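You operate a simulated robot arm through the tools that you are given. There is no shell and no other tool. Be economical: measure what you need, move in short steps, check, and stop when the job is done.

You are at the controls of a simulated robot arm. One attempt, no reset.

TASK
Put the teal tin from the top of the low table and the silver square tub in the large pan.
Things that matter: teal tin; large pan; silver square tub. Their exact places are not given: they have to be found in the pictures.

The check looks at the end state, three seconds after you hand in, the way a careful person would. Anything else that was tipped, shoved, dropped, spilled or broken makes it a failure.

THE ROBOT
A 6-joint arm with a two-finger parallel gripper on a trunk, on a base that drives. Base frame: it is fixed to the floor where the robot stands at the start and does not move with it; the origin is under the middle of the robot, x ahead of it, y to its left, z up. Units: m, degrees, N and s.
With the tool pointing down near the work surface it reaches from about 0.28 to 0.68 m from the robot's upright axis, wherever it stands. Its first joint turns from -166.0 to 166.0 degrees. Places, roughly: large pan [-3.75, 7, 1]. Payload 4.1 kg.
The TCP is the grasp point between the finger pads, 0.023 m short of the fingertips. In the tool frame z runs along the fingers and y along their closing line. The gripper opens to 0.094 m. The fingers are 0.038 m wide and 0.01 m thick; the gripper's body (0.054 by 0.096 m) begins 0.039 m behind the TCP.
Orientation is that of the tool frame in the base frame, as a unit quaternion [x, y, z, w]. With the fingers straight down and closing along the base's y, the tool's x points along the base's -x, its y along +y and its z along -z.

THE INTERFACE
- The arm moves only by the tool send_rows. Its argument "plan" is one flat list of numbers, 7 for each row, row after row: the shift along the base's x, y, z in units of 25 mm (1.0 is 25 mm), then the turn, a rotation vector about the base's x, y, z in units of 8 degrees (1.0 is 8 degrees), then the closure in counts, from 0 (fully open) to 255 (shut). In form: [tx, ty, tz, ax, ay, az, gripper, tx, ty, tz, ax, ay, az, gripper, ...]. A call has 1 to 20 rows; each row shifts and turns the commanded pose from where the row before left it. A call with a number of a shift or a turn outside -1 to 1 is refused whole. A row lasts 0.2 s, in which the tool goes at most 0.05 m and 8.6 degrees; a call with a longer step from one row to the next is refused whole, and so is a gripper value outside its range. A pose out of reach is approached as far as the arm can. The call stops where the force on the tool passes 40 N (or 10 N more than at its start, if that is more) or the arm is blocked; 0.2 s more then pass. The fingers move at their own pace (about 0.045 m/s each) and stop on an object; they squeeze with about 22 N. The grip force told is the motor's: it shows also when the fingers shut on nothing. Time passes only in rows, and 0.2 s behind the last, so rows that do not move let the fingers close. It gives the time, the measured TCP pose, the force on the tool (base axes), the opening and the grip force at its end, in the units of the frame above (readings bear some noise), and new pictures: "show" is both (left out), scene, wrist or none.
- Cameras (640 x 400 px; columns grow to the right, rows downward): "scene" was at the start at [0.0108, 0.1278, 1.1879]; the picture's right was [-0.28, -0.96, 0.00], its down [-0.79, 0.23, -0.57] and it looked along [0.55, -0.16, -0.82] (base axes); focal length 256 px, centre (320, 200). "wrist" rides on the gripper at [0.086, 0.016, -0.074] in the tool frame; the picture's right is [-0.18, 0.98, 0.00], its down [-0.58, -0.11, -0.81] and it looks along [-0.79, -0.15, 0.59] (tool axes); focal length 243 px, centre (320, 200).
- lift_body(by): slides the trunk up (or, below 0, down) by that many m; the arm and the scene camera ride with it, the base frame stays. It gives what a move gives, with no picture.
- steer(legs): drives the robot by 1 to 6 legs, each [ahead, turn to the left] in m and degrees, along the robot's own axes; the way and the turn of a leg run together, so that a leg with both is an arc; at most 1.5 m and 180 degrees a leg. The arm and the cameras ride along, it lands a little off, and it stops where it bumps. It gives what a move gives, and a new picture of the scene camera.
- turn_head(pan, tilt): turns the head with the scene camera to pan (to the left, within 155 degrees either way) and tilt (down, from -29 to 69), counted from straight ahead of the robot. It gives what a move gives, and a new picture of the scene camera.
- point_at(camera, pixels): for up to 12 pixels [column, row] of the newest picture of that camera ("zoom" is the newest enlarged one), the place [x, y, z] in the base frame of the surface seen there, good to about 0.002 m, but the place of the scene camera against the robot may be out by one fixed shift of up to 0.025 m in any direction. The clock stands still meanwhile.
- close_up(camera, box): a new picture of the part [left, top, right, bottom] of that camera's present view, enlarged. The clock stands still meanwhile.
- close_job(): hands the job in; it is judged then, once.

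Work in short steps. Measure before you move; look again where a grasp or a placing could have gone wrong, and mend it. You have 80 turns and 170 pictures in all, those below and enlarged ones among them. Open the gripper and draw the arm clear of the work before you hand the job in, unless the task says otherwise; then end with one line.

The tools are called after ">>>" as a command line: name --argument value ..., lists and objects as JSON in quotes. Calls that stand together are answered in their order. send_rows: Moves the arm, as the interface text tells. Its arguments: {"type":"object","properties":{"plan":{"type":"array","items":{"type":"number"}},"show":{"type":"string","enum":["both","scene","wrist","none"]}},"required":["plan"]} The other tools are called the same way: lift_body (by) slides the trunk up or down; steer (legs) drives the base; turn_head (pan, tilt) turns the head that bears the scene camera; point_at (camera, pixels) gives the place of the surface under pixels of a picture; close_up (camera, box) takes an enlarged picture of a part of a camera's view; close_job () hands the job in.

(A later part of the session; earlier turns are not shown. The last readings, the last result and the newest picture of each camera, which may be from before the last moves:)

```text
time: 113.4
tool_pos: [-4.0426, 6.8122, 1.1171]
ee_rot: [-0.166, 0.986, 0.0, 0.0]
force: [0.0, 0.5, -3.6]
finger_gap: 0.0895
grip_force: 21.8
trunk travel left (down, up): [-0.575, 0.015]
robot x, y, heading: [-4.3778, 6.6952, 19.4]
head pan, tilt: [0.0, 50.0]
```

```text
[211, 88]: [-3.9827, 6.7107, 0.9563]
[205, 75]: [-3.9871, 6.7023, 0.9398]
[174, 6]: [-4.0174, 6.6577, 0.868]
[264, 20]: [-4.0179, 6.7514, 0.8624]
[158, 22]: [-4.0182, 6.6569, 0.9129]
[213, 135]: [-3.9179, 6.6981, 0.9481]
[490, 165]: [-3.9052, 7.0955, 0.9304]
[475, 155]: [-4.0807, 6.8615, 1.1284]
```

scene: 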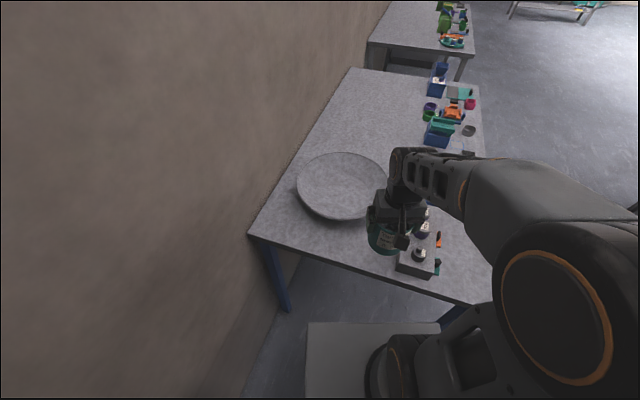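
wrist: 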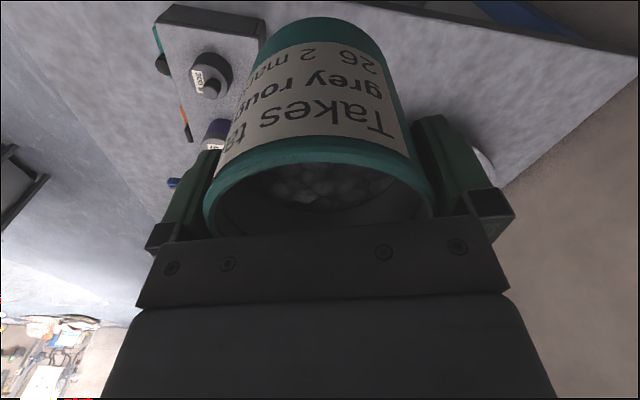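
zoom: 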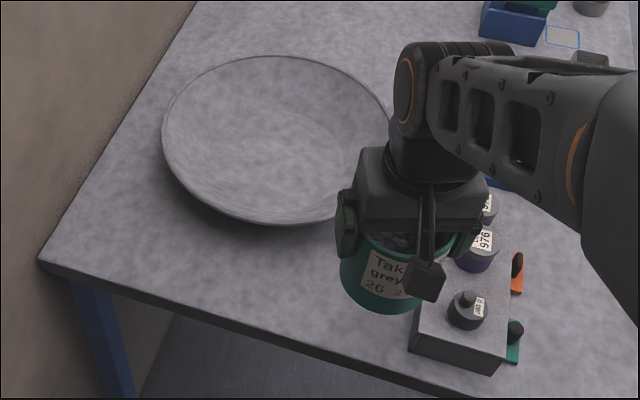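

Bias is (0,+0.018,+0.007), so the pan centre is ≈(-3.772,6.993), floor z ≈0.864. I move the tin over (-3.775,6.948) and lower it partway.

>>> send_rows --plan '[0.973, 0.493, 0, 0, 0, 0, 255, 0.973, 0.493, 0, 0, 0, 0, 255, 0.973, 0.493, 0, 0, 0, 0, 255, 0.973, 0.493, 0, 0, 0, 0, 255, 0.973, 0.493, 0, 0, 0, 0, 255, 0.973, 0.493, 0, 0, 0, 0, 255, 0.973, 0.493, 0, 0, 0, 0, 255, 0.973, 0.493, 0, 0, 0, 0, 255, 0.973, 0.493, 0, 0, 0, 0, 255, 0.973, 0.493, 0, 0, 0, 0, 255, 0.973, 0.493, 0, 0, 0, 0, 255, 0, 0, -1, 0, 0, 0, 255, 0, 0, -1, 0, 0, 0, 255, 0, 0, -1, 0, 0, 0, 255, 0, 0, -1, 0, 0, 0, 255, 0, 0, 0, 0, 0, 0, 255]'

```text
time: 116.8
tool_pos: [-3.7746, 6.9494, 1.0159]
ee_rot: [-0.167, 0.986, -0.001, 0.0]
force: [-0.4, -0.6, -3.5]
finger_gap: 0.0892
grip_force: 21.7
trunk travel left (down, up): [-0.575, 0.015]
robot x, y, heading: [-4.3758, 6.6979, 19.0]
head pan, tilt: [0.0, 50.0]
```

scene: 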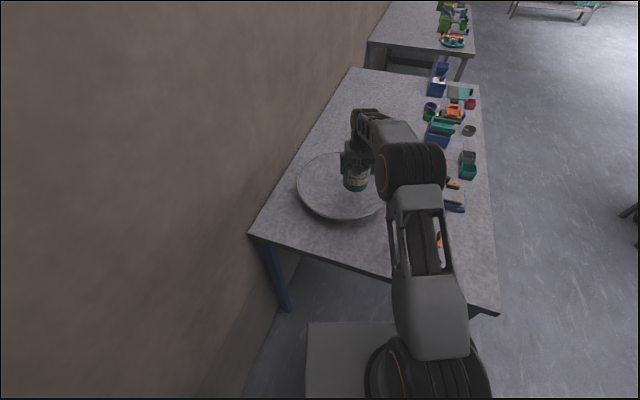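
wrist: 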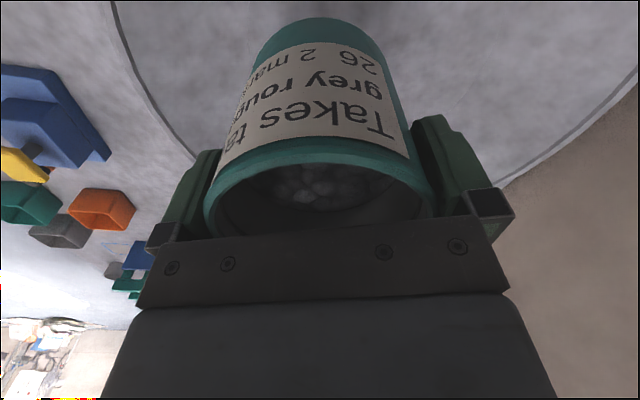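

The tin is over the pan's floor. I check floor height with the wrist camera before the last lowering.

>>> point_at --camera "wrist" --pixels '[[240, 40], [400, 40], [440, 80], [200, 100], [330, 8], [115, 20], [580, 120]]'

>>> send_rows --plan '[0, 0, -1, 0, 0, 0, 255, 0, 0, -0.8, 0, 0, 0, 255, 0, 0, -0.4, 0, 0, 0, 255, 0, 0, -0.2, 0, 0, 0, 255, 0, 0, 0, 0, 0, 0, 255]' --show "wrist"

```text
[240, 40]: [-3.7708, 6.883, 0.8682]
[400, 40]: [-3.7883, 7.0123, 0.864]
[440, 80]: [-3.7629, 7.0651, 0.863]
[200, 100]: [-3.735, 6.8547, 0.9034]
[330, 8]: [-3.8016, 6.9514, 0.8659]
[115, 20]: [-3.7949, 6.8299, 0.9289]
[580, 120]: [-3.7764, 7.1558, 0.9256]
```

```text
time: 118.0
tool_pos: [-3.7743, 6.9468, 0.9564]
ee_rot: [-0.167, 0.986, 0.0, 0.001]
force: [0.3, -0.3, -4.7]
finger_gap: 0.0893
grip_force: 21.6
trunk travel left (down, up): [-0.575, 0.015]
robot x, y, heading: [-4.3773, 6.694, 19.3]
head pan, tilt: [0.0, 50.0]
```

wrist: 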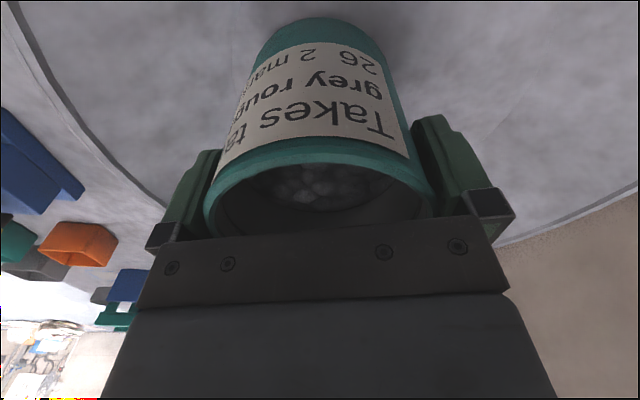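

Floor confirmed at 0.864. I lower in small steps till contact.

>>> send_rows --plan '[0, 0, -0.15, 0, 0, 0, 255, 0, 0, -0.15, 0, 0, 0, 255, 0, 0, -0.1, 0, 0, 0, 255, 0, 0, -0.1, 0, 0, 0, 255, 0, 0, -0.05, 0, 0, 0, 255, 0, 0, 0, 0, 0, 0, 255]' --show "wrist"

```text
time: 119.4
tool_pos: [-3.7747, 6.9483, 0.9422]
ee_rot: [-0.166, 0.986, 0.0, 0.001]
force: [0.8, 0.7, -0.4]
finger_gap: 0.0895
grip_force: 22.3
trunk travel left (down, up): [-0.575, 0.015]
robot x, y, heading: [-4.3763, 6.6941, 18.9]
head pan, tilt: [0.0, 50.0]
```

wrist: 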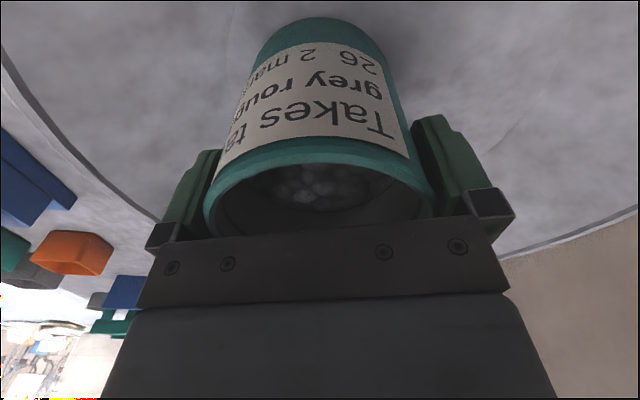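

The weight has left the tool (−0.4 N): the tin stands. I open, wait, then rise straight up.

>>> send_rows --plan '[0, 0, 0, 0, 0, 0, 0, 0, 0, 0, 0, 0, 0, 0, 0, 0, 0, 0, 0, 0, 0, 0, 0, 0.5, 0, 0, 0, 0, 0, 0, 0.5, 0, 0, 0, 0, 0, 0, 1, 0, 0, 0, 0, 0, 0, 1, 0, 0, 0, 0, 0, 0, 1, 0, 0, 0, 0, 0, 0, 1, 0, 0, 0, 0, 0, 0, 1, 0, 0, 0, 0, 0, 0, 1, 0, 0, 0, 0]'

```text
time: 121.8
tool_pos: [-3.7729, 6.9486, 1.1193]
ee_rot: [-0.167, 0.986, 0.0, 0.0]
force: [-0.5, 0.4, -0.4]
finger_gap: 0.0939
grip_force: 0.1
trunk travel left (down, up): [-0.575, 0.015]
robot x, y, heading: [-4.3807, 6.695, 19.4]
head pan, tilt: [0.0, 50.0]
```

scene: 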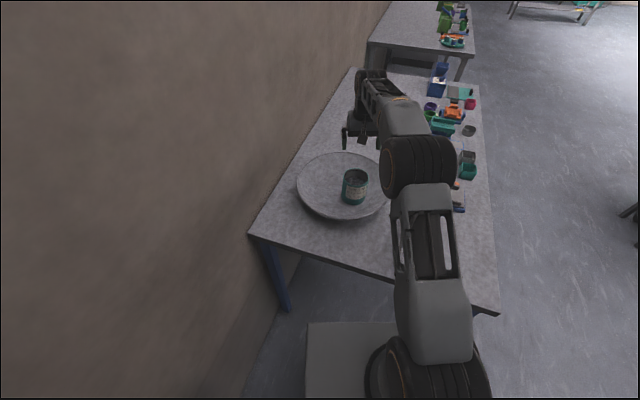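
wrist: 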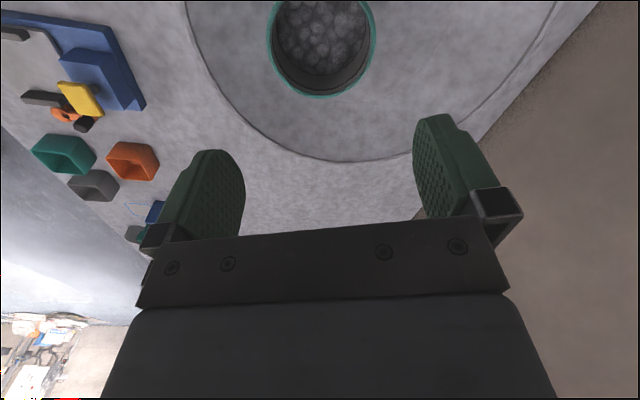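

The tin stands in the pan. There is also a grey square tub here among teal/orange ones at wrist (93,186), so I examine it to judge which one is "silver".

>>> close_up --camera "wrist" --box '[0, 90, 200, 260]'

>>> close_up --camera "scene" --box '[410, 60, 490, 220]'

>>> point_at --camera "wrist" --pixels '[[93, 176], [85, 198], [118, 185], [70, 182], [92, 192], [100, 172]]'

```text
2.35 times, centred on (100, 175) of wrist
```

zoom: 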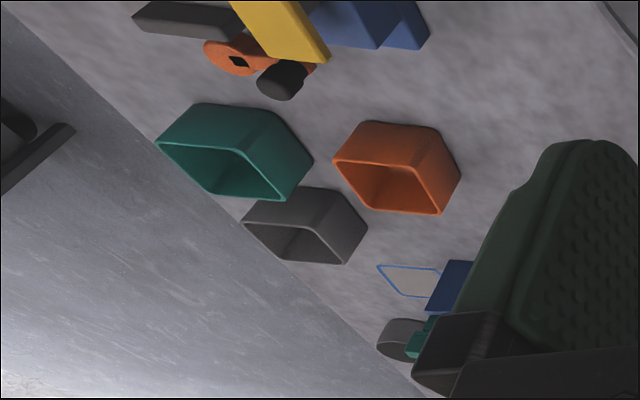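

```text
2.50 times, centred on (450, 140) of scene
```

zoom: 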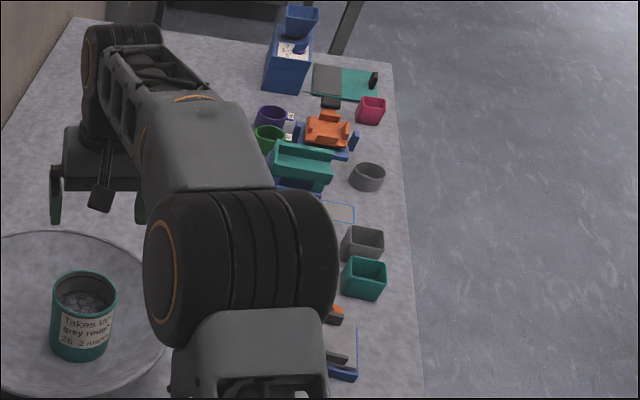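

```text
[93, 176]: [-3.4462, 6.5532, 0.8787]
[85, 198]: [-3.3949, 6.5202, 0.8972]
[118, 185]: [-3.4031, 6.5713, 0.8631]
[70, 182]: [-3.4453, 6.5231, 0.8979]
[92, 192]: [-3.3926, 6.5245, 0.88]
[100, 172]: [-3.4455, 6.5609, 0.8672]
```

The tub here is darker than its table (plain grey), whereas the low-table tub is paler than its table, i.e. silver; I'll fetch that one. First retract the arm at height and leave the bay the way I came.

>>> send_rows --plan '[-0.973, -0.493, 0, 0, 0, 0, 0, -0.973, -0.493, 0, 0, 0, 0, 0, -0.973, -0.493, 0, 0, 0, 0, 0, -0.973, -0.493, 0, 0, 0, 0, 0, -0.973, -0.493, 0, 0, 0, 0, 0, -0.973, -0.493, 0, 0, 0, 0, 0, -0.973, -0.493, 0, 0, 0, 0, 0, -0.973, -0.493, 0, 0, 0, 0, 0, -0.973, -0.493, 0, 0, 0, 0, 0, -0.973, -0.493, 0, 0, 0, 0, 0, -0.973, -0.493, 0, 0, 0, 0, 0]' --show "none"

>>> close_up --camera "scene" --box '[280, 130, 440, 290]'

>>> steer --legs '[[0, 71.5], [-0.96, 0], [0, -98]]'

```text
time: 124.2
tool_pos: [-4.0427, 6.8126, 1.1186]
ee_rot: [-0.167, 0.986, 0.0, 0.0]
force: [0.4, 0.6, 0.2]
finger_gap: 0.094
grip_force: 0.2
trunk travel left (down, up): [-0.575, 0.015]
robot x, y, heading: [-4.3801, 6.6964, 19.4]
head pan, tilt: [0.0, 50.0]
```

```text
2.50 times, centred on (360, 210) of scene
```

zoom: 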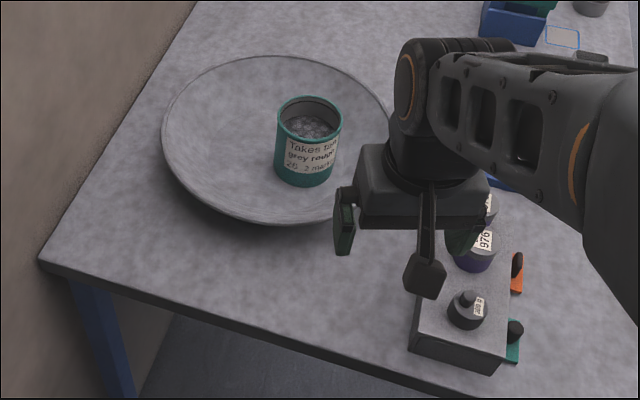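

```text
time: 136.5
tool_pos: [-3.9992, 5.7025, 1.119]
ee_rot: [0.06, 0.998, 0.0, 0.0]
force: [-0.6, -0.5, 0.2]
finger_gap: 0.0941
grip_force: 0.0
trunk travel left (down, up): [-0.575, 0.015]
robot x, y, heading: [-4.3501, 5.7439, -6.8]
head pan, tilt: [0.0, 50.0]
```

scene: 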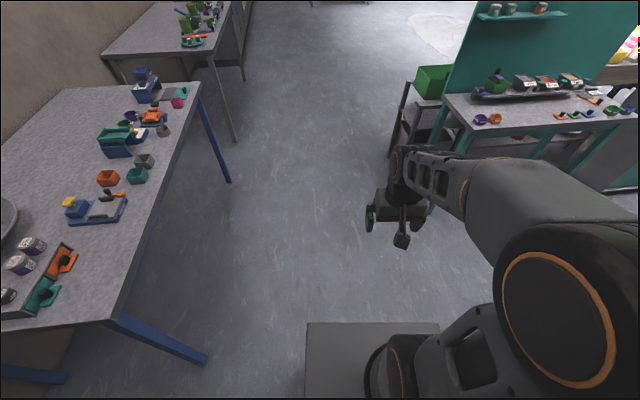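

The tin stands well. Let me check the other bench in view for another silver tub while here, and zoom the small items on this table.

>>> close_up --camera "scene" --box '[440, 0, 640, 140]'

>>> close_up --camera "scene" --box '[60, 60, 220, 230]'

```text
2.86 times, centred on (540, 70) of scene
```

zoom: 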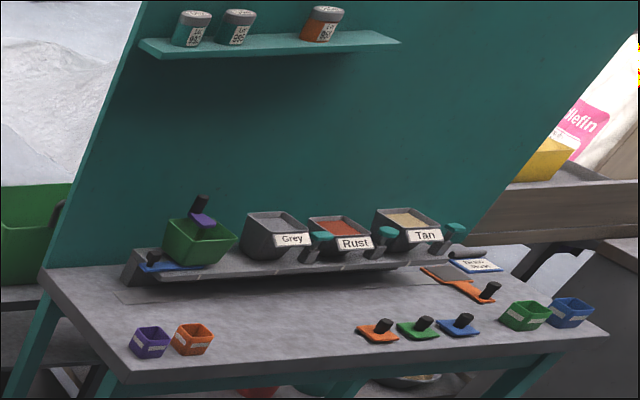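

```text
2.35 times, centred on (140, 145) of scene
```

zoom: 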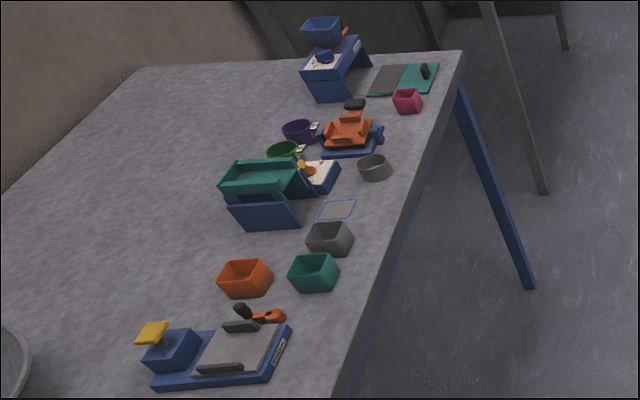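

Only dark-grey tubs here, so the silver one is on the low table. I lower the trunk and drive back toward (0.86,4.61).

>>> lift_body --by -0.4

>>> steer --legs '[[0, -5.5], [1.33, 0], [1.33, 0], [1.33, 0], [1.33, 0], [0, -33.5]]'

```text
time: 140.3
tool_pos: [-4.0, 5.7004, 0.7189]
ee_rot: [0.059, 0.998, 0.0, 0.0]
force: [0.0, 0.2, -0.4]
finger_gap: 0.0941
grip_force: 0.1
trunk travel left (down, up): [-0.175, 0.415]
robot x, y, heading: [-4.3518, 5.7434, -6.9]
head pan, tilt: [0.0, 50.0]
```

```text
time: 167.8
tool_pos: [1.0368, 4.2471, 0.7186]
ee_rot: [0.39, 0.921, 0.001, 0.0]
force: [-0.7, 0.0, 0.0]
finger_gap: 0.0939
grip_force: 0.0
trunk travel left (down, up): [-0.175, 0.415]
robot x, y, heading: [0.7904, 4.5047, -45.9]
head pan, tilt: [0.0, 50.0]
```

scene: 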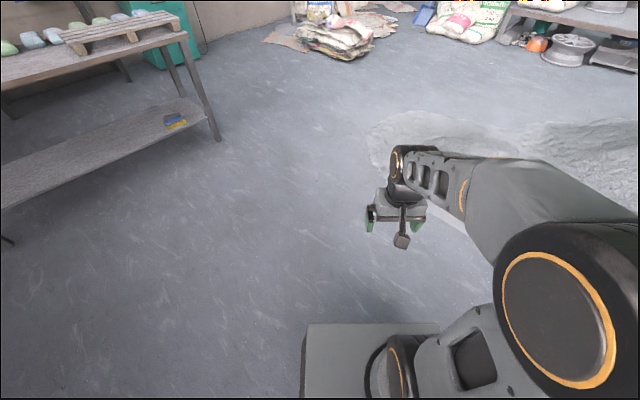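

Next back past the apron: to (2.3,3.35), then (2.05,2.0).

>>> steer --legs '[[0, 8.5], [0.95, 0], [0.95, 0], [0, -63.1], [1.373, 0], [0, -45]]'

```text
time: 189.3
tool_pos: [1.7296, 1.7772, 0.7195]
ee_rot: [0.953, 0.303, 0.0, 0.0]
force: [-0.8, 0.3, 0.6]
finger_gap: 0.0941
grip_force: 0.1
trunk travel left (down, up): [-0.175, 0.415]
robot x, y, heading: [2.0207, 1.9837, -144.6]
head pan, tilt: [0.0, 50.0]
```

scene: 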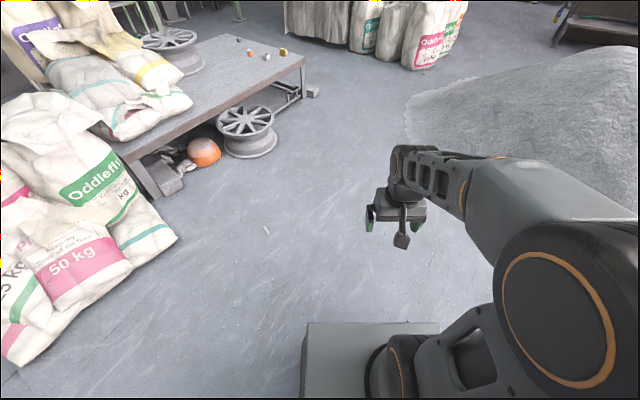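

The low table with tub (267,57) and the floor wheel (247,130) are visible; I measure them for parking.

>>> point_at --camera "scene" --pixels '[[266, 57], [275, 140], [250, 157], [248, 105], [304, 54], [240, 85], [313, 93], [275, 125], [300, 110], [410, 130], [405, 110], [180, 110]]'

>>> close_up --camera "scene" --box '[200, 25, 328, 105]'

```text
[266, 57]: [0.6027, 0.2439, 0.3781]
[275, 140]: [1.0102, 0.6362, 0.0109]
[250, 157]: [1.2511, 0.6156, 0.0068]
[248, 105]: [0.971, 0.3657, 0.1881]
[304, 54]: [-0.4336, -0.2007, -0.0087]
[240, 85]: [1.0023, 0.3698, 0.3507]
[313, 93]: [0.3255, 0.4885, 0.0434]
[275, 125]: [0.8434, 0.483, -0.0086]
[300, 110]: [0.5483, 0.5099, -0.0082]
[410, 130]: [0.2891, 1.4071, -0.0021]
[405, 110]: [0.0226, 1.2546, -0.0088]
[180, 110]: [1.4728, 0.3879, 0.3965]
```

```text
5.00 times, centred on (264, 65) of scene
```

zoom: 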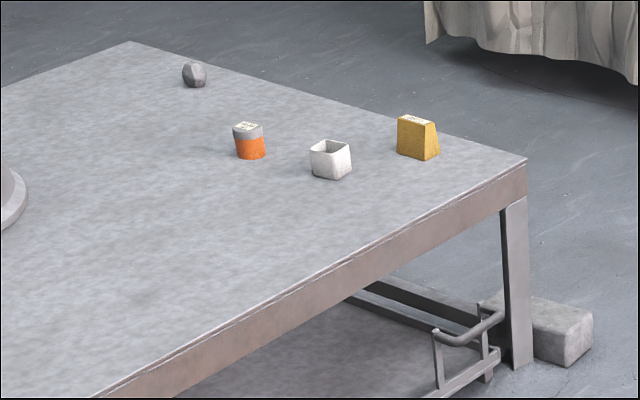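

The tub is plainly pale silver. I park at about (0.58,0.80) facing the table's side.

>>> steer --legs '[[0, -2.3], [1.397, 0], [0, 24.2], [0.5, 0], [0, 32.7]]'

>>> send_rows --plan '[0, 0, 0, 0, 0, 0, 0]' --show "wrist"

```text
time: 202.0
tool_pos: [0.5704, 0.4616, 0.7202]
ee_rot: [0.715, 0.699, -0.001, 0.0]
force: [0.4, 0.5, -0.8]
finger_gap: 0.094
grip_force: 0.0
trunk travel left (down, up): [-0.175, 0.415]
robot x, y, heading: [0.5749, 0.8193, -91.1]
head pan, tilt: [0.0, 50.0]
```

scene: 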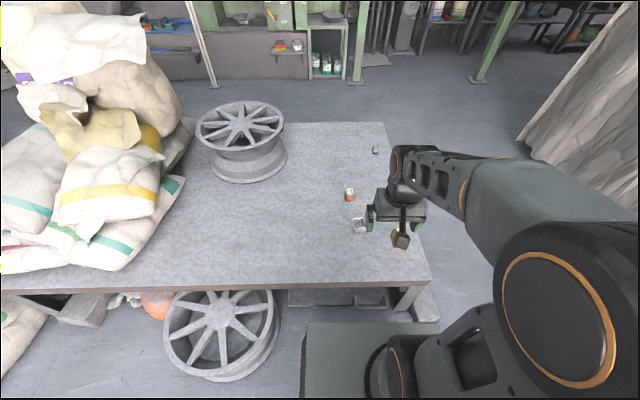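

```text
time: 202.4
tool_pos: [0.5696, 0.4627, 0.7191]
ee_rot: [0.715, 0.699, -0.001, 0.0]
force: [1.1, 0.0, 0.0]
finger_gap: 0.0939
grip_force: 0.1
trunk travel left (down, up): [-0.175, 0.415]
robot x, y, heading: [0.5789, 0.8193, -90.9]
head pan, tilt: [0.0, 50.0]
```

wrist: 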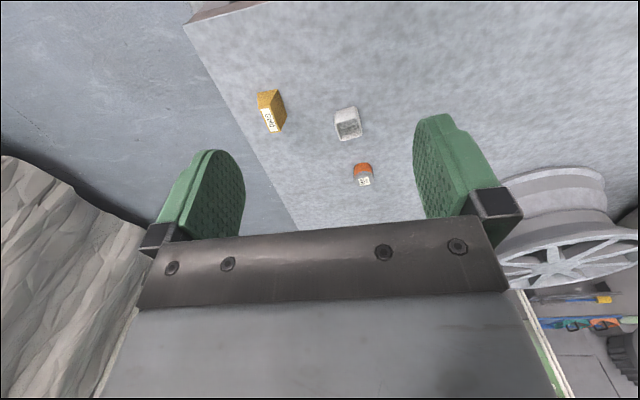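

The tub is at wrist (348,122). I zoom in for its edges.

>>> close_up --camera "wrist" --box '[310, 90, 390, 140]'

```text
8.00 times, centred on (350, 115) of wrist
```

zoom: 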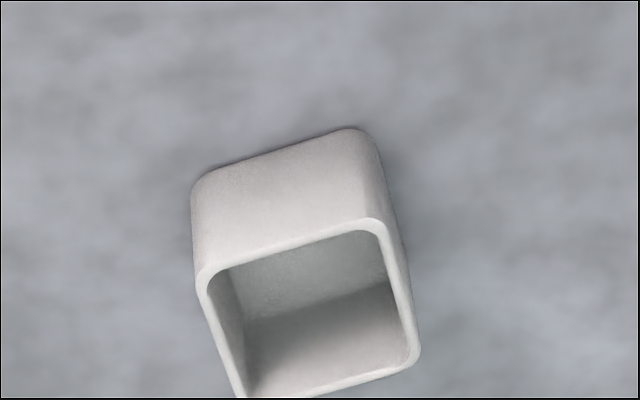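

>>> point_at --camera "zoom" --pixels '[[202, 280], [375, 224], [413, 358], [238, 385], [285, 246], [222, 330], [397, 290], [330, 383], [280, 160], [300, 350], [390, 330]]'

```text
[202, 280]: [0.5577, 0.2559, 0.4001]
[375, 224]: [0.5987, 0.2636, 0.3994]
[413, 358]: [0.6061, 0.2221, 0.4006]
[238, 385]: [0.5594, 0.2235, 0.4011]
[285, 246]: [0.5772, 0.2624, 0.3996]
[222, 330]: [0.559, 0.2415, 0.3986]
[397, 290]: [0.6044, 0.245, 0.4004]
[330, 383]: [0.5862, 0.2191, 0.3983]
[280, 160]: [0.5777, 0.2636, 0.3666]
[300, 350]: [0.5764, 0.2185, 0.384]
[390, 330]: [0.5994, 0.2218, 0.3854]
```

The tub centre is ≈(0.582,0.242), rim z 0.400, turned about +10°. I move above it, turning the tool +11°, and come down to z ≈0.47.

>>> send_rows --plan '[0.06, -0.98, 0, 0, 0, 0.7, 0, 0.06, -0.98, 0, 0, 0, 0.7, 0, 0.06, -0.98, 0, 0, 0, 0, 0, 0.06, -0.98, 0, 0, 0, 0, 0, 0.06, -0.98, 0, 0, 0, 0, 0, 0.06, -0.98, 0, 0, 0, 0, 0, 0.06, -0.98, 0, 0, 0, 0, 0, 0.06, -0.98, 0, 0, 0, 0, 0, 0, -0.96, -1, 0, 0, 0, 0, 0, 0, -1, 0, 0, 0, 0, 0, 0, -1, 0, 0, 0, 0, 0, 0, -1, 0, 0, 0, 0, 0, 0, -1, 0, 0, 0, 0, 0, 0, -1, 0, 0, 0, 0, 0, 0, -1, 0, 0, 0, 0, 0, 0, -1, 0, 0, 0, 0, 0, 0, -1, 0, 0, 0, 0, 0, 0, -1, 0, 0, 0, 0]'

```text
time: 206.2
tool_pos: [0.5819, 0.2429, 0.468]
ee_rot: [0.644, 0.765, 0.0, -0.001]
force: [-0.1, 0.2, -0.1]
finger_gap: 0.0938
grip_force: 0.1
trunk travel left (down, up): [-0.175, 0.415]
robot x, y, heading: [0.5747, 0.8196, -91.5]
head pan, tilt: [0.0, 50.0]
```

scene: 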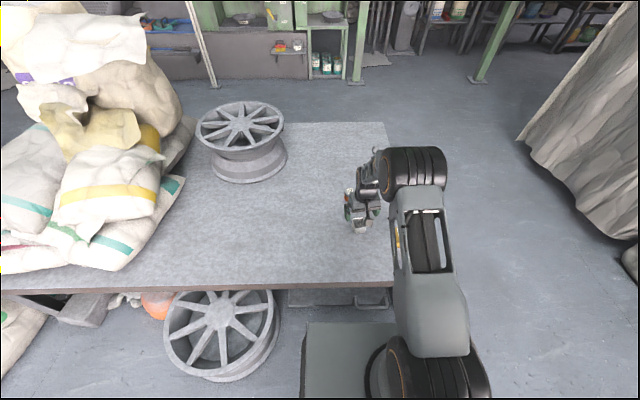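
wrist: 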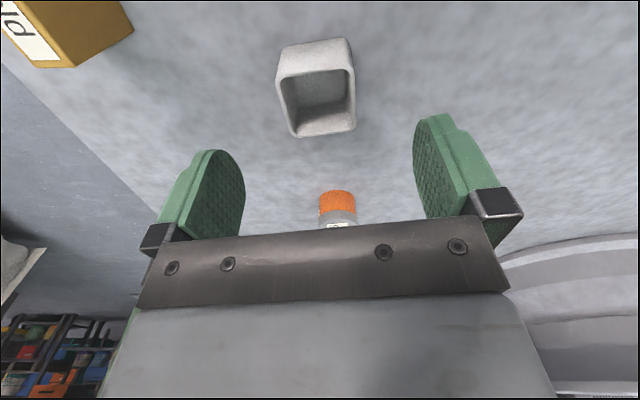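

The tub is aligned between the fingers. I check rim centres quickly once more, then descend.

>>> point_at --camera "wrist" --pixels '[[278, 83], [354, 73], [293, 136], [356, 128], [285, 110], [355, 100]]'

>>> send_rows --plan '[0, 0, -0.8, 0, 0, 0, 0, 0, 0, -0.8, 0, 0, 0, 0, 0, 0, -0.8, 0, 0, 0, 0, 0, 0, -0.76, 0, 0, 0, 0, 0, 0, 0, 0, 0, 0, 0]' --show "wrist"

```text
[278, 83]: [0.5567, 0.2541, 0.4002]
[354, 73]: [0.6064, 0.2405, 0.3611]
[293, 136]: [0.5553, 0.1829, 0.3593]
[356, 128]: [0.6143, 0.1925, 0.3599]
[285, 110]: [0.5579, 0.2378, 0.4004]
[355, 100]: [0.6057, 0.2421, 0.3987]
```

```text
time: 207.4
tool_pos: [0.5817, 0.2438, 0.3899]
ee_rot: [0.644, 0.765, 0.0, 0.0]
force: [0.3, -0.9, 0.3]
finger_gap: 0.0939
grip_force: 0.0
trunk travel left (down, up): [-0.175, 0.415]
robot x, y, heading: [0.5794, 0.8184, -91.2]
head pan, tilt: [0.0, 50.0]
```

wrist: 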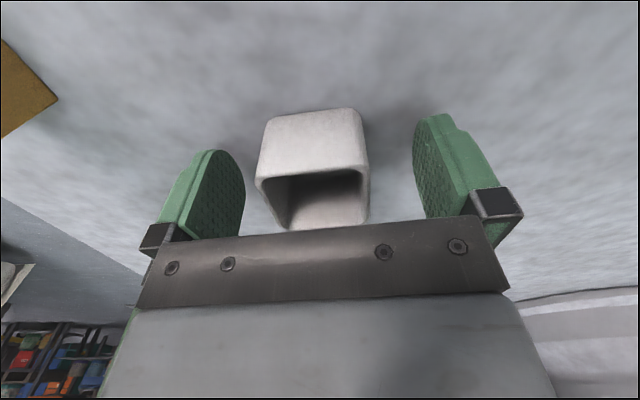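

Fingers straddle the tub. I close, wait, and lift.

>>> send_rows --plan '[0, 0, 0, 0, 0, 0, 255, 0, 0, 0, 0, 0, 0, 255, 0, 0, 0, 0, 0, 0, 255, 0, 0, 0, 0, 0, 0, 255, 0, 0, 0, 0, 0, 0, 255, 0, 0, 0.4, 0, 0, 0, 255, 0, 0, 0.8, 0, 0, 0, 255, 0, 0, 1, 0, 0, 0, 255, 0, 0, 1, 0, 0, 0, 255, 0, 0, 1, 0, 0, 0, 255, 0, 0, 0, 0, 0, 0, 255]'

```text
time: 209.8
tool_pos: [0.5808, 0.2443, 0.495]
ee_rot: [0.643, 0.766, 0.001, -0.001]
force: [0.6, 0.3, -0.4]
finger_gap: 0.0475
grip_force: 22.3
trunk travel left (down, up): [-0.175, 0.415]
robot x, y, heading: [0.582, 0.8194, -91.3]
head pan, tilt: [0.0, 50.0]
```

scene: 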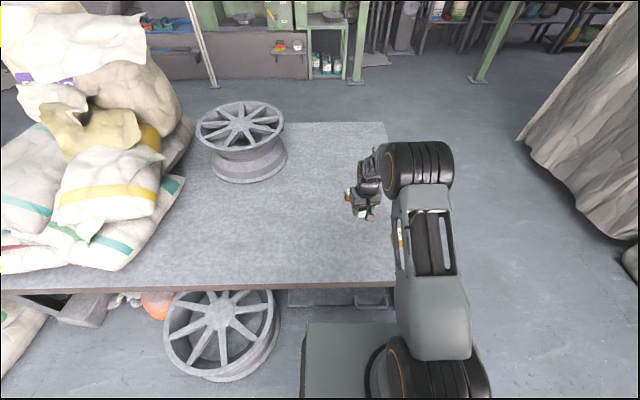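
wrist: 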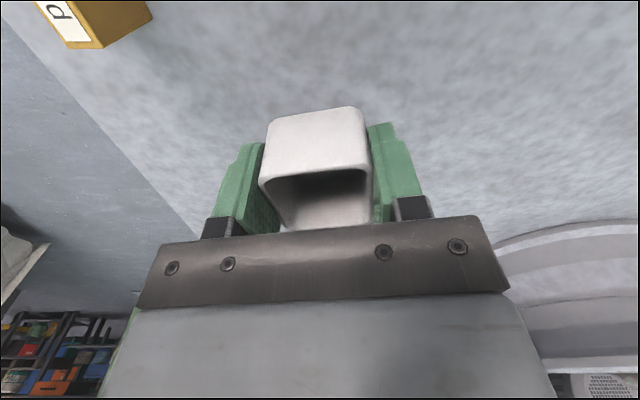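

Tub held (gap 0.0475). I lift, draw in and undo the turn, then back away and head for (2.05,2.0).

>>> send_rows --plan '[0, 0, 1, 0, 0, 0, 255, 0, 0, 1, 0, 0, 0, 255, 0, 0, 1, 0, 0, 0, 255, 0, 0, 1, 0, 0, 0, 255, 0, 0, 1, 0, 0, 0, 255, 0, 0, 1, 0, 0, 0, 255, 0, 0, 1, 0, 0, 0, 255, 0, 1, 1, 0, 0, 0, 255, 0, 1, 1, 0, 0, 0, 255, -0.1, 1, 0, 0, 0, -0.7, 255, -0.1, 1, 0, 0, 0, -0.7, 255, -0.1, 1, 0, 0, 0, 0, 255, -0.1, 1, 0, 0, 0, 0, 255, 0, 1, 0, 0, 0, 0, 255, 0, 1, 0, 0, 0, 0, 255, 0, 0.8, 0, 0, 0, 0, 255]' --show "none"

>>> steer --legs '[[-0.34, 0], [0, 121.3], [0.85, 0], [0.845, 0], [0, 49.4]]'

```text
time: 213.2
tool_pos: [0.5712, 0.4616, 0.7214]
ee_rot: [0.715, 0.699, 0.001, 0.0]
force: [0.9, 0.2, -1.0]
finger_gap: 0.0471
grip_force: 22.3
trunk travel left (down, up): [-0.175, 0.415]
robot x, y, heading: [0.5784, 0.8167, -91.3]
head pan, tilt: [0.0, 50.0]
```

```text
time: 230.8
tool_pos: [2.1254, 2.3342, 0.721]
ee_rot: [-0.632, 0.775, 0.0, 0.0]
force: [-0.4, -0.3, -0.9]
finger_gap: 0.0476
grip_force: 22.2
trunk travel left (down, up): [-0.175, 0.415]
robot x, y, heading: [2.0543, 1.9814, 78.7]
head pan, tilt: [0.0, 50.0]
```

scene: 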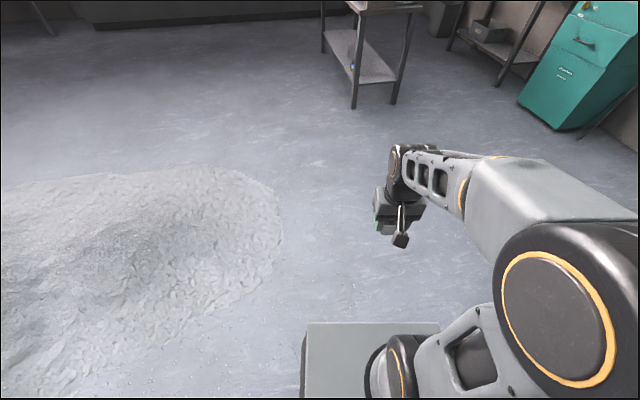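

Continue: to (2.31,3.26), then (0.8,4.55), then face the bay's entrance.

>>> steer --legs '[[1.3, 0], [0, 60.7], [1.0, 0], [0.99, 0], [0, 27.6]]'

```text
time: 250.8
tool_pos: [0.5139, 4.6904, 0.7214]
ee_rot: [0.991, -0.134, 0.0, 0.0]
force: [0.2, -0.5, -0.3]
finger_gap: 0.0473
grip_force: 22.4
trunk travel left (down, up): [-0.175, 0.415]
robot x, y, heading: [0.8536, 4.601, 164.6]
head pan, tilt: [0.0, 50.0]
```

scene: 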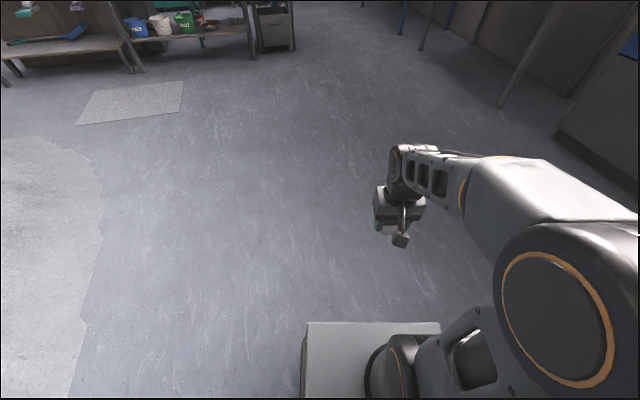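

Drive the long stretch to the bay entrance and turn to face +y, then raise the trunk.

>>> steer --legs '[[0, 3.1], [1.337, 0], [1.337, 0], [1.337, 0], [1.336, 0]]'

>>> lift_body --by 0.4

```text
time: 268.2
tool_pos: [-2.841, 5.3608, 0.7207]
ee_rot: [0.997, -0.079, 0.001, 0.001]
force: [-0.2, -0.3, -0.5]
finger_gap: 0.0472
grip_force: 22.2
trunk travel left (down, up): [-0.175, 0.415]
robot x, y, heading: [-2.4908, 5.314, -178.2]
head pan, tilt: [0.0, 50.0]
stopped in leg 4: the robot was blocked; the commanded pose is now the measured one
```

scene: 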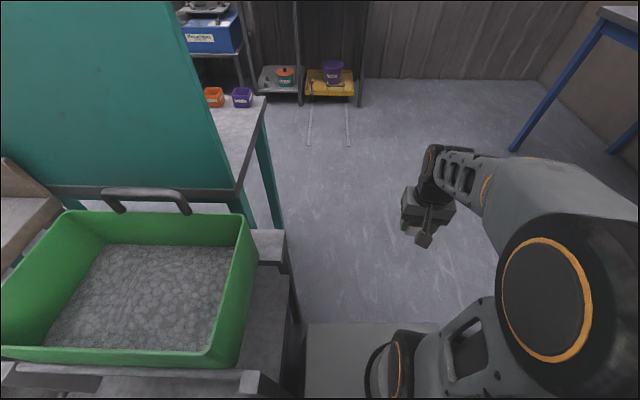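

```text
time: 272.0
tool_pos: [-2.8414, 5.3599, 1.1204]
ee_rot: [0.997, -0.076, 0.001, 0.0]
force: [0.7, 0.0, -0.7]
finger_gap: 0.0476
grip_force: 21.9
trunk travel left (down, up): [-0.575, 0.015]
robot x, y, heading: [-2.4917, 5.3138, -178.2]
head pan, tilt: [0.0, 50.0]
```

The robot bumped the green-bin cart on its left at (295,330). Before moving I measure the cart to see whether it shifted.

>>> point_at --camera "scene" --pixels '[[258, 385], [285, 262], [255, 225], [205, 360], [120, 300], [300, 320], [236, 190], [278, 225], [270, 100], [10, 385], [150, 195], [297, 380]]'

>>> turn_head --pan 60 --tilt 60

```text
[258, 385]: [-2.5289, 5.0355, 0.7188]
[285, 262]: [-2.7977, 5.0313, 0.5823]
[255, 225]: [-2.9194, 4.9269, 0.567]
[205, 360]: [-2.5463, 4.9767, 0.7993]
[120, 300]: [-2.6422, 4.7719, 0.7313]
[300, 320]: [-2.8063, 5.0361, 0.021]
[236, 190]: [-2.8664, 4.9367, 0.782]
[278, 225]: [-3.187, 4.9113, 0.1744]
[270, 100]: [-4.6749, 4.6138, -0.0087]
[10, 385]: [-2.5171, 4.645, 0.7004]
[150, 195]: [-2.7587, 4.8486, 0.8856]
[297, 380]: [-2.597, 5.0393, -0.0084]
```

```text
time: 273.3
tool_pos: [-2.8403, 5.3597, 1.1207]
ee_rot: [0.997, -0.078, 0.0, 0.001]
force: [-0.2, -0.5, -0.8]
finger_gap: 0.0476
grip_force: 21.9
trunk travel left (down, up): [-0.575, 0.015]
robot x, y, heading: [-2.49, 5.3114, -178.3]
head pan, tilt: [60.0, 60.0]
```

scene: 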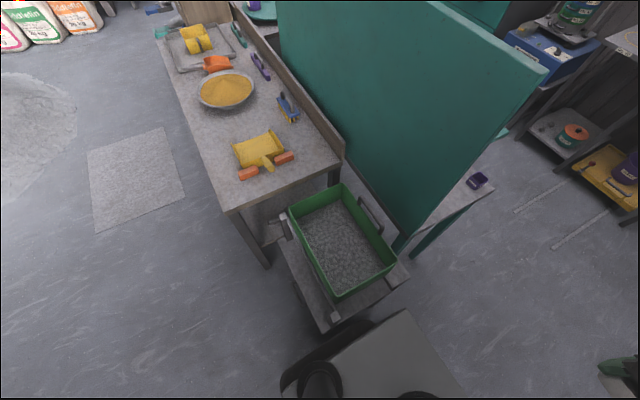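

The cart's edges are still square with the room (front x≈−2.52, side y≈5.04), matching where earlier pictures put its foot, so it held firm. I back away straight and look.

>>> steer --legs '[[-0.4, 0]]'

>>> point_at --camera "scene" --pixels '[[320, 200], [250, 300], [400, 300], [200, 200], [400, 150]]'

```text
time: 275.8
tool_pos: [-2.4306, 5.3747, 1.1201]
ee_rot: [0.997, -0.082, -0.001, 0.0]
force: [-0.8, 0.2, -0.2]
finger_gap: 0.0475
grip_force: 22.0
trunk travel left (down, up): [-0.575, 0.015]
robot x, y, heading: [-2.0777, 5.3271, -178.7]
head pan, tilt: [60.0, 60.0]
```

scene: 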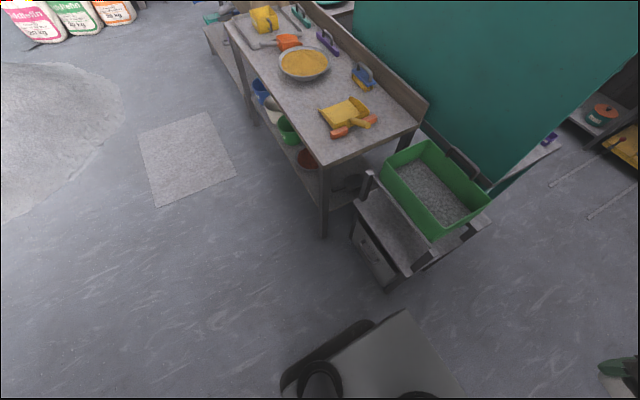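

```text
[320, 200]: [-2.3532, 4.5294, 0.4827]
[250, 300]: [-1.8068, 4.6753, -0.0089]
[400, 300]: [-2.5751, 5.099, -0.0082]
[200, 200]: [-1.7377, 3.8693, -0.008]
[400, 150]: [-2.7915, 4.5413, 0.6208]
```

Cart and bin sit undisturbed. I swing wide via (-2.5,5.75) to the bay entrance at (-4.37,5.78).

>>> steer --legs '[[0, -46.3], [0.6, 0], [0, 44], [0.935, 0], [0.935, 0], [0, -89]]'

```text
time: 296.1
tool_pos: [-4.3247, 6.0751, 1.1208]
ee_rot: [-0.646, 0.763, 0.001, 0.0]
force: [-1.1, 0.3, -0.7]
finger_gap: 0.0474
grip_force: 21.7
trunk travel left (down, up): [-0.575, 0.015]
robot x, y, heading: [-4.3746, 5.7202, 90.9]
head pan, tilt: [60.0, 60.0]
```

scene: 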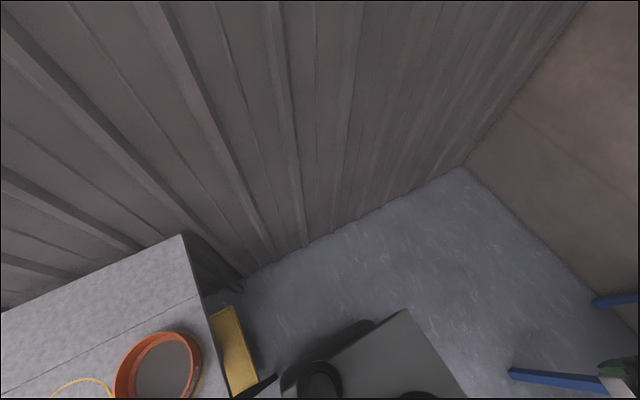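

The arm sits ~10° to the right of the robot's heading since the bump, but the tub is firmly held. I drive into the bay and turn toward the pan.

>>> steer --legs '[[1.03, 0], [0, -66]]'

>>> turn_head --pan 0 --tilt 50

>>> send_rows --plan '[0, 0, 0, 0, 0, 0, 255]' --show "wrist"

```text
time: 304.2
tool_pos: [-4.0502, 6.8547, 1.1207]
ee_rot: [-0.137, 0.991, 0.0, 0.0]
force: [0.5, 0.5, -0.6]
finger_gap: 0.0476
grip_force: 22.7
trunk travel left (down, up): [-0.575, 0.015]
robot x, y, heading: [-4.3897, 6.7521, 26.4]
head pan, tilt: [60.0, 60.0]
```

scene: 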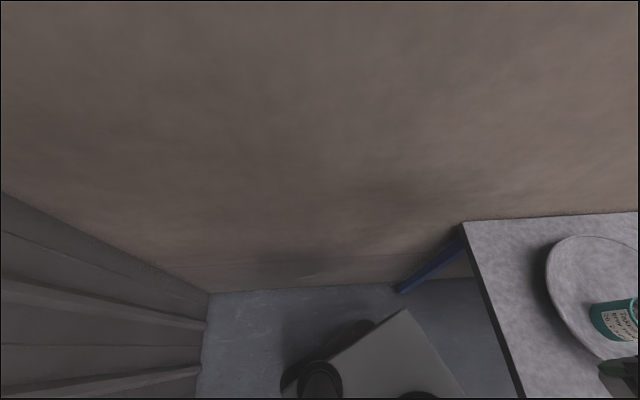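

```text
time: 305.5
tool_pos: [-4.0501, 6.8547, 1.1206]
ee_rot: [-0.138, 0.99, 0.0, -0.001]
force: [-0.1, 0.1, -0.6]
finger_gap: 0.0472
grip_force: 21.3
trunk travel left (down, up): [-0.575, 0.015]
robot x, y, heading: [-4.3848, 6.748, 26.4]
head pan, tilt: [0.0, 50.0]
```

scene: 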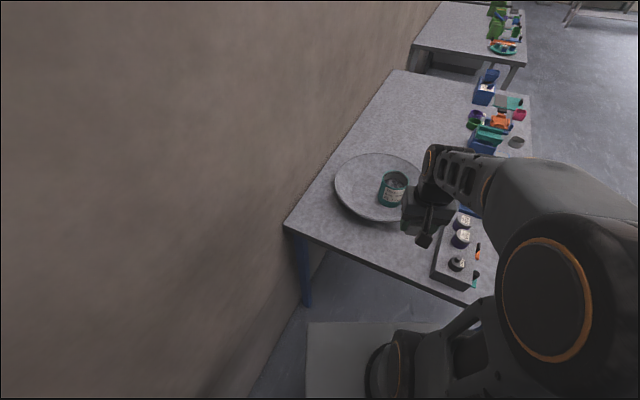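

```text
time: 305.9
tool_pos: [-4.0499, 6.8548, 1.1208]
ee_rot: [-0.137, 0.991, 0.0, 0.0]
force: [0.7, 0.0, 0.6]
finger_gap: 0.0476
grip_force: 22.8
trunk travel left (down, up): [-0.575, 0.015]
robot x, y, heading: [-4.3887, 6.7482, 26.5]
head pan, tilt: [0.0, 50.0]
```

wrist: 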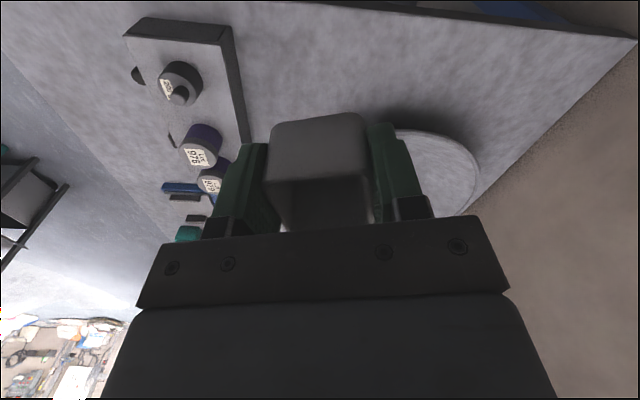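

I re-measure pan and tin in this view before moving over.

>>> close_up --camera "scene" --box '[320, 140, 448, 236]'

>>> point_at --camera "scene" --pixels '[[335, 183], [378, 154], [370, 218], [382, 183], [405, 182], [392, 172], [365, 185], [360, 195], [380, 170], [350, 190]]'

>>> point_at --camera "wrist" --pixels '[[124, 35], [232, 28], [180, 95], [480, 170], [440, 135], [610, 40]]'

```text
4.17 times, centred on (384, 188) of scene
```

zoom: 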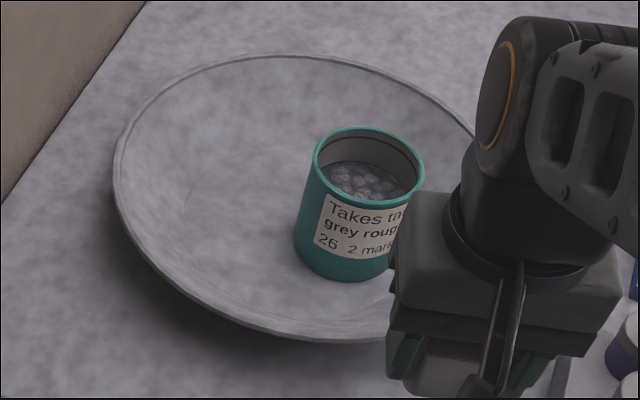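

```text
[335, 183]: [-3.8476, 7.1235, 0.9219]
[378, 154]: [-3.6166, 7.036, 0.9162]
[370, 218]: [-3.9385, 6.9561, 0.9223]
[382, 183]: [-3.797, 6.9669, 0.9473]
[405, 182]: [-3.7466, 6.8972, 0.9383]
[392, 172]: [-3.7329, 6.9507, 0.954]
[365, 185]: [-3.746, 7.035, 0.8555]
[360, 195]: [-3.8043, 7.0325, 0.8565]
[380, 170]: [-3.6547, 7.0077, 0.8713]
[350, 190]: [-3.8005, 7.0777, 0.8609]
```

```text
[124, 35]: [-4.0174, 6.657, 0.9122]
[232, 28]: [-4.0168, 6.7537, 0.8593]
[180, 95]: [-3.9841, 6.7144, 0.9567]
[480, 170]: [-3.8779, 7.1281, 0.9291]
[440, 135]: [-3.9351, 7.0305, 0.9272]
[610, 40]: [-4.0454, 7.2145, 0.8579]
```

All unchanged. To keep fingertips off the pan's sloped side and clear of the tin, I turn the tool −63° while moving over (-3.823,7.05).

>>> send_rows --plan '[0.757, 0.65, 0, 0, 0, -0.66, 255, 0.757, 0.65, 0, 0, 0, -0.66, 255, 0.757, 0.65, 0, 0, 0, -0.66, 255, 0.757, 0.65, 0, 0, 0, -0.66, 255, 0.757, 0.65, 0, 0, 0, -0.66, 255, 0.757, 0.65, 0, 0, 0, -0.66, 255, 0.757, 0.65, 0, 0, 0, -0.66, 255, 0.757, 0.65, 0, 0, 0, -0.66, 255, 0.757, 0.65, 0, 0, 0, -0.66, 255, 0.757, 0.65, 0, 0, 0, -0.66, 255, 0.757, 0.65, 0, 0, 0, -0.66, 255, 0.757, 0.65, 0, 0, 0, -0.66, 255, 0, 0, -1, 0, 0, 0, 255, 0, 0, -1, 0, 0, 0, 255, 0, 0, 0, 0, 0, 0, 255]'

```text
time: 309.1
tool_pos: [-3.8248, 7.0496, 1.0722]
ee_rot: [0.403, 0.915, 0.0, -0.001]
force: [-0.6, -1.4, 0.3]
finger_gap: 0.0474
grip_force: 22.3
trunk travel left (down, up): [-0.575, 0.015]
robot x, y, heading: [-4.3926, 6.7478, 26.3]
head pan, tilt: [0.0, 50.0]
```

scene: 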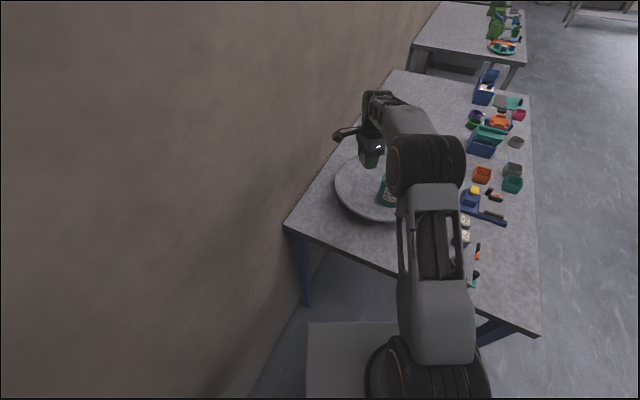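
wrist: 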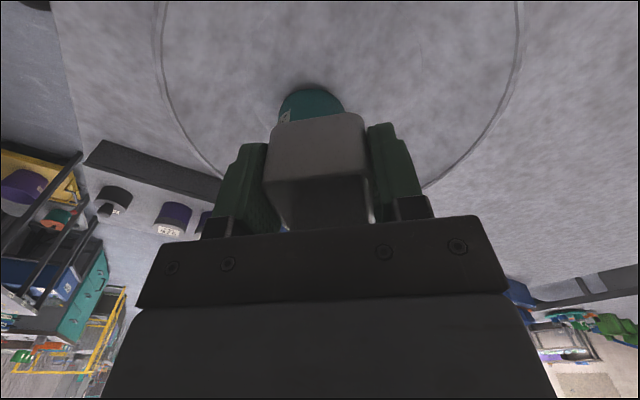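

The tub is over the free half of the pan, tin behind it at (312,103). I lower by 0.15 m and look.

>>> send_rows --plan '[0, 0, -1, 0, 0, 0, 255, 0, 0, -1, 0, 0, 0, 255, 0, 0, -1, 0, 0, 0, 255, 0, 0, -1, 0, 0, 0, 255, 0, 0, -0.8, 0, 0, 0, 255, 0, 0, -0.8, 0, 0, 0, 255, 0, 0, -0.4, 0, 0, 0, 255, 0, 0, 0, 0, 0, 0, 255]'

>>> close_up --camera "scene" --box '[320, 100, 448, 230]'

```text
time: 310.9
tool_pos: [-3.8221, 7.051, 0.9228]
ee_rot: [0.404, 0.915, 0.0, 0.0]
force: [1.0, -0.4, 0.1]
finger_gap: 0.0474
grip_force: 22.0
trunk travel left (down, up): [-0.575, 0.015]
robot x, y, heading: [-4.39, 6.7486, 26.1]
head pan, tilt: [0.0, 50.0]
```

scene: 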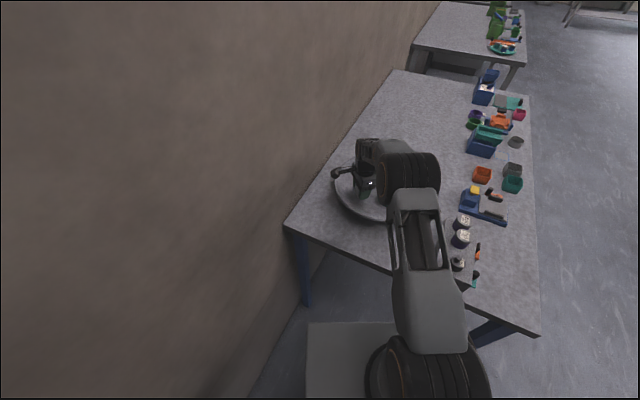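
wrist: 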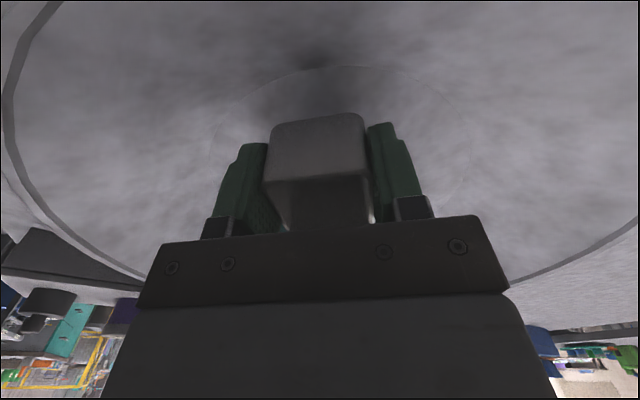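

```text
3.08 times, centred on (384, 165) of scene
```

zoom: 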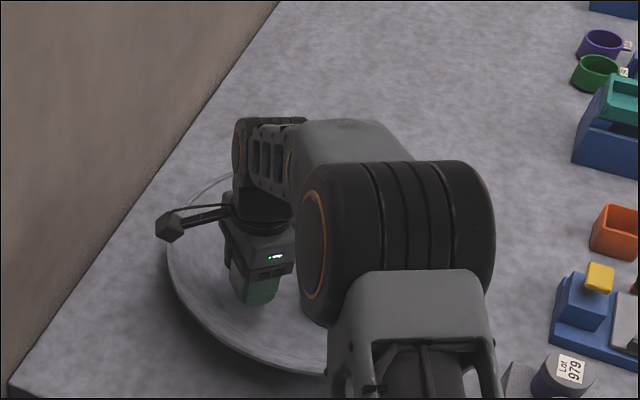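

The flat disc's outline shows around the tub; I measure it to see how the tub lies against it.

>>> point_at --camera "wrist" --pixels '[[330, 66], [250, 92], [435, 90], [212, 150], [470, 130], [320, 95], [400, 110], [240, 120], [450, 180], [330, 30]]'

```text
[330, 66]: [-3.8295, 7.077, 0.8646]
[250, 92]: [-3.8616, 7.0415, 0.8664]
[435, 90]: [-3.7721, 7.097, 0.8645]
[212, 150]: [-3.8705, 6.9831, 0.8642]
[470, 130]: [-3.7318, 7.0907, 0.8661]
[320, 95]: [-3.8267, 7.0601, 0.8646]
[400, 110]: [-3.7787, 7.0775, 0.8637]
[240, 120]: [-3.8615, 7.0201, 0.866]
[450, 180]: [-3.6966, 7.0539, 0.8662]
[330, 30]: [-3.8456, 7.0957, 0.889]
```

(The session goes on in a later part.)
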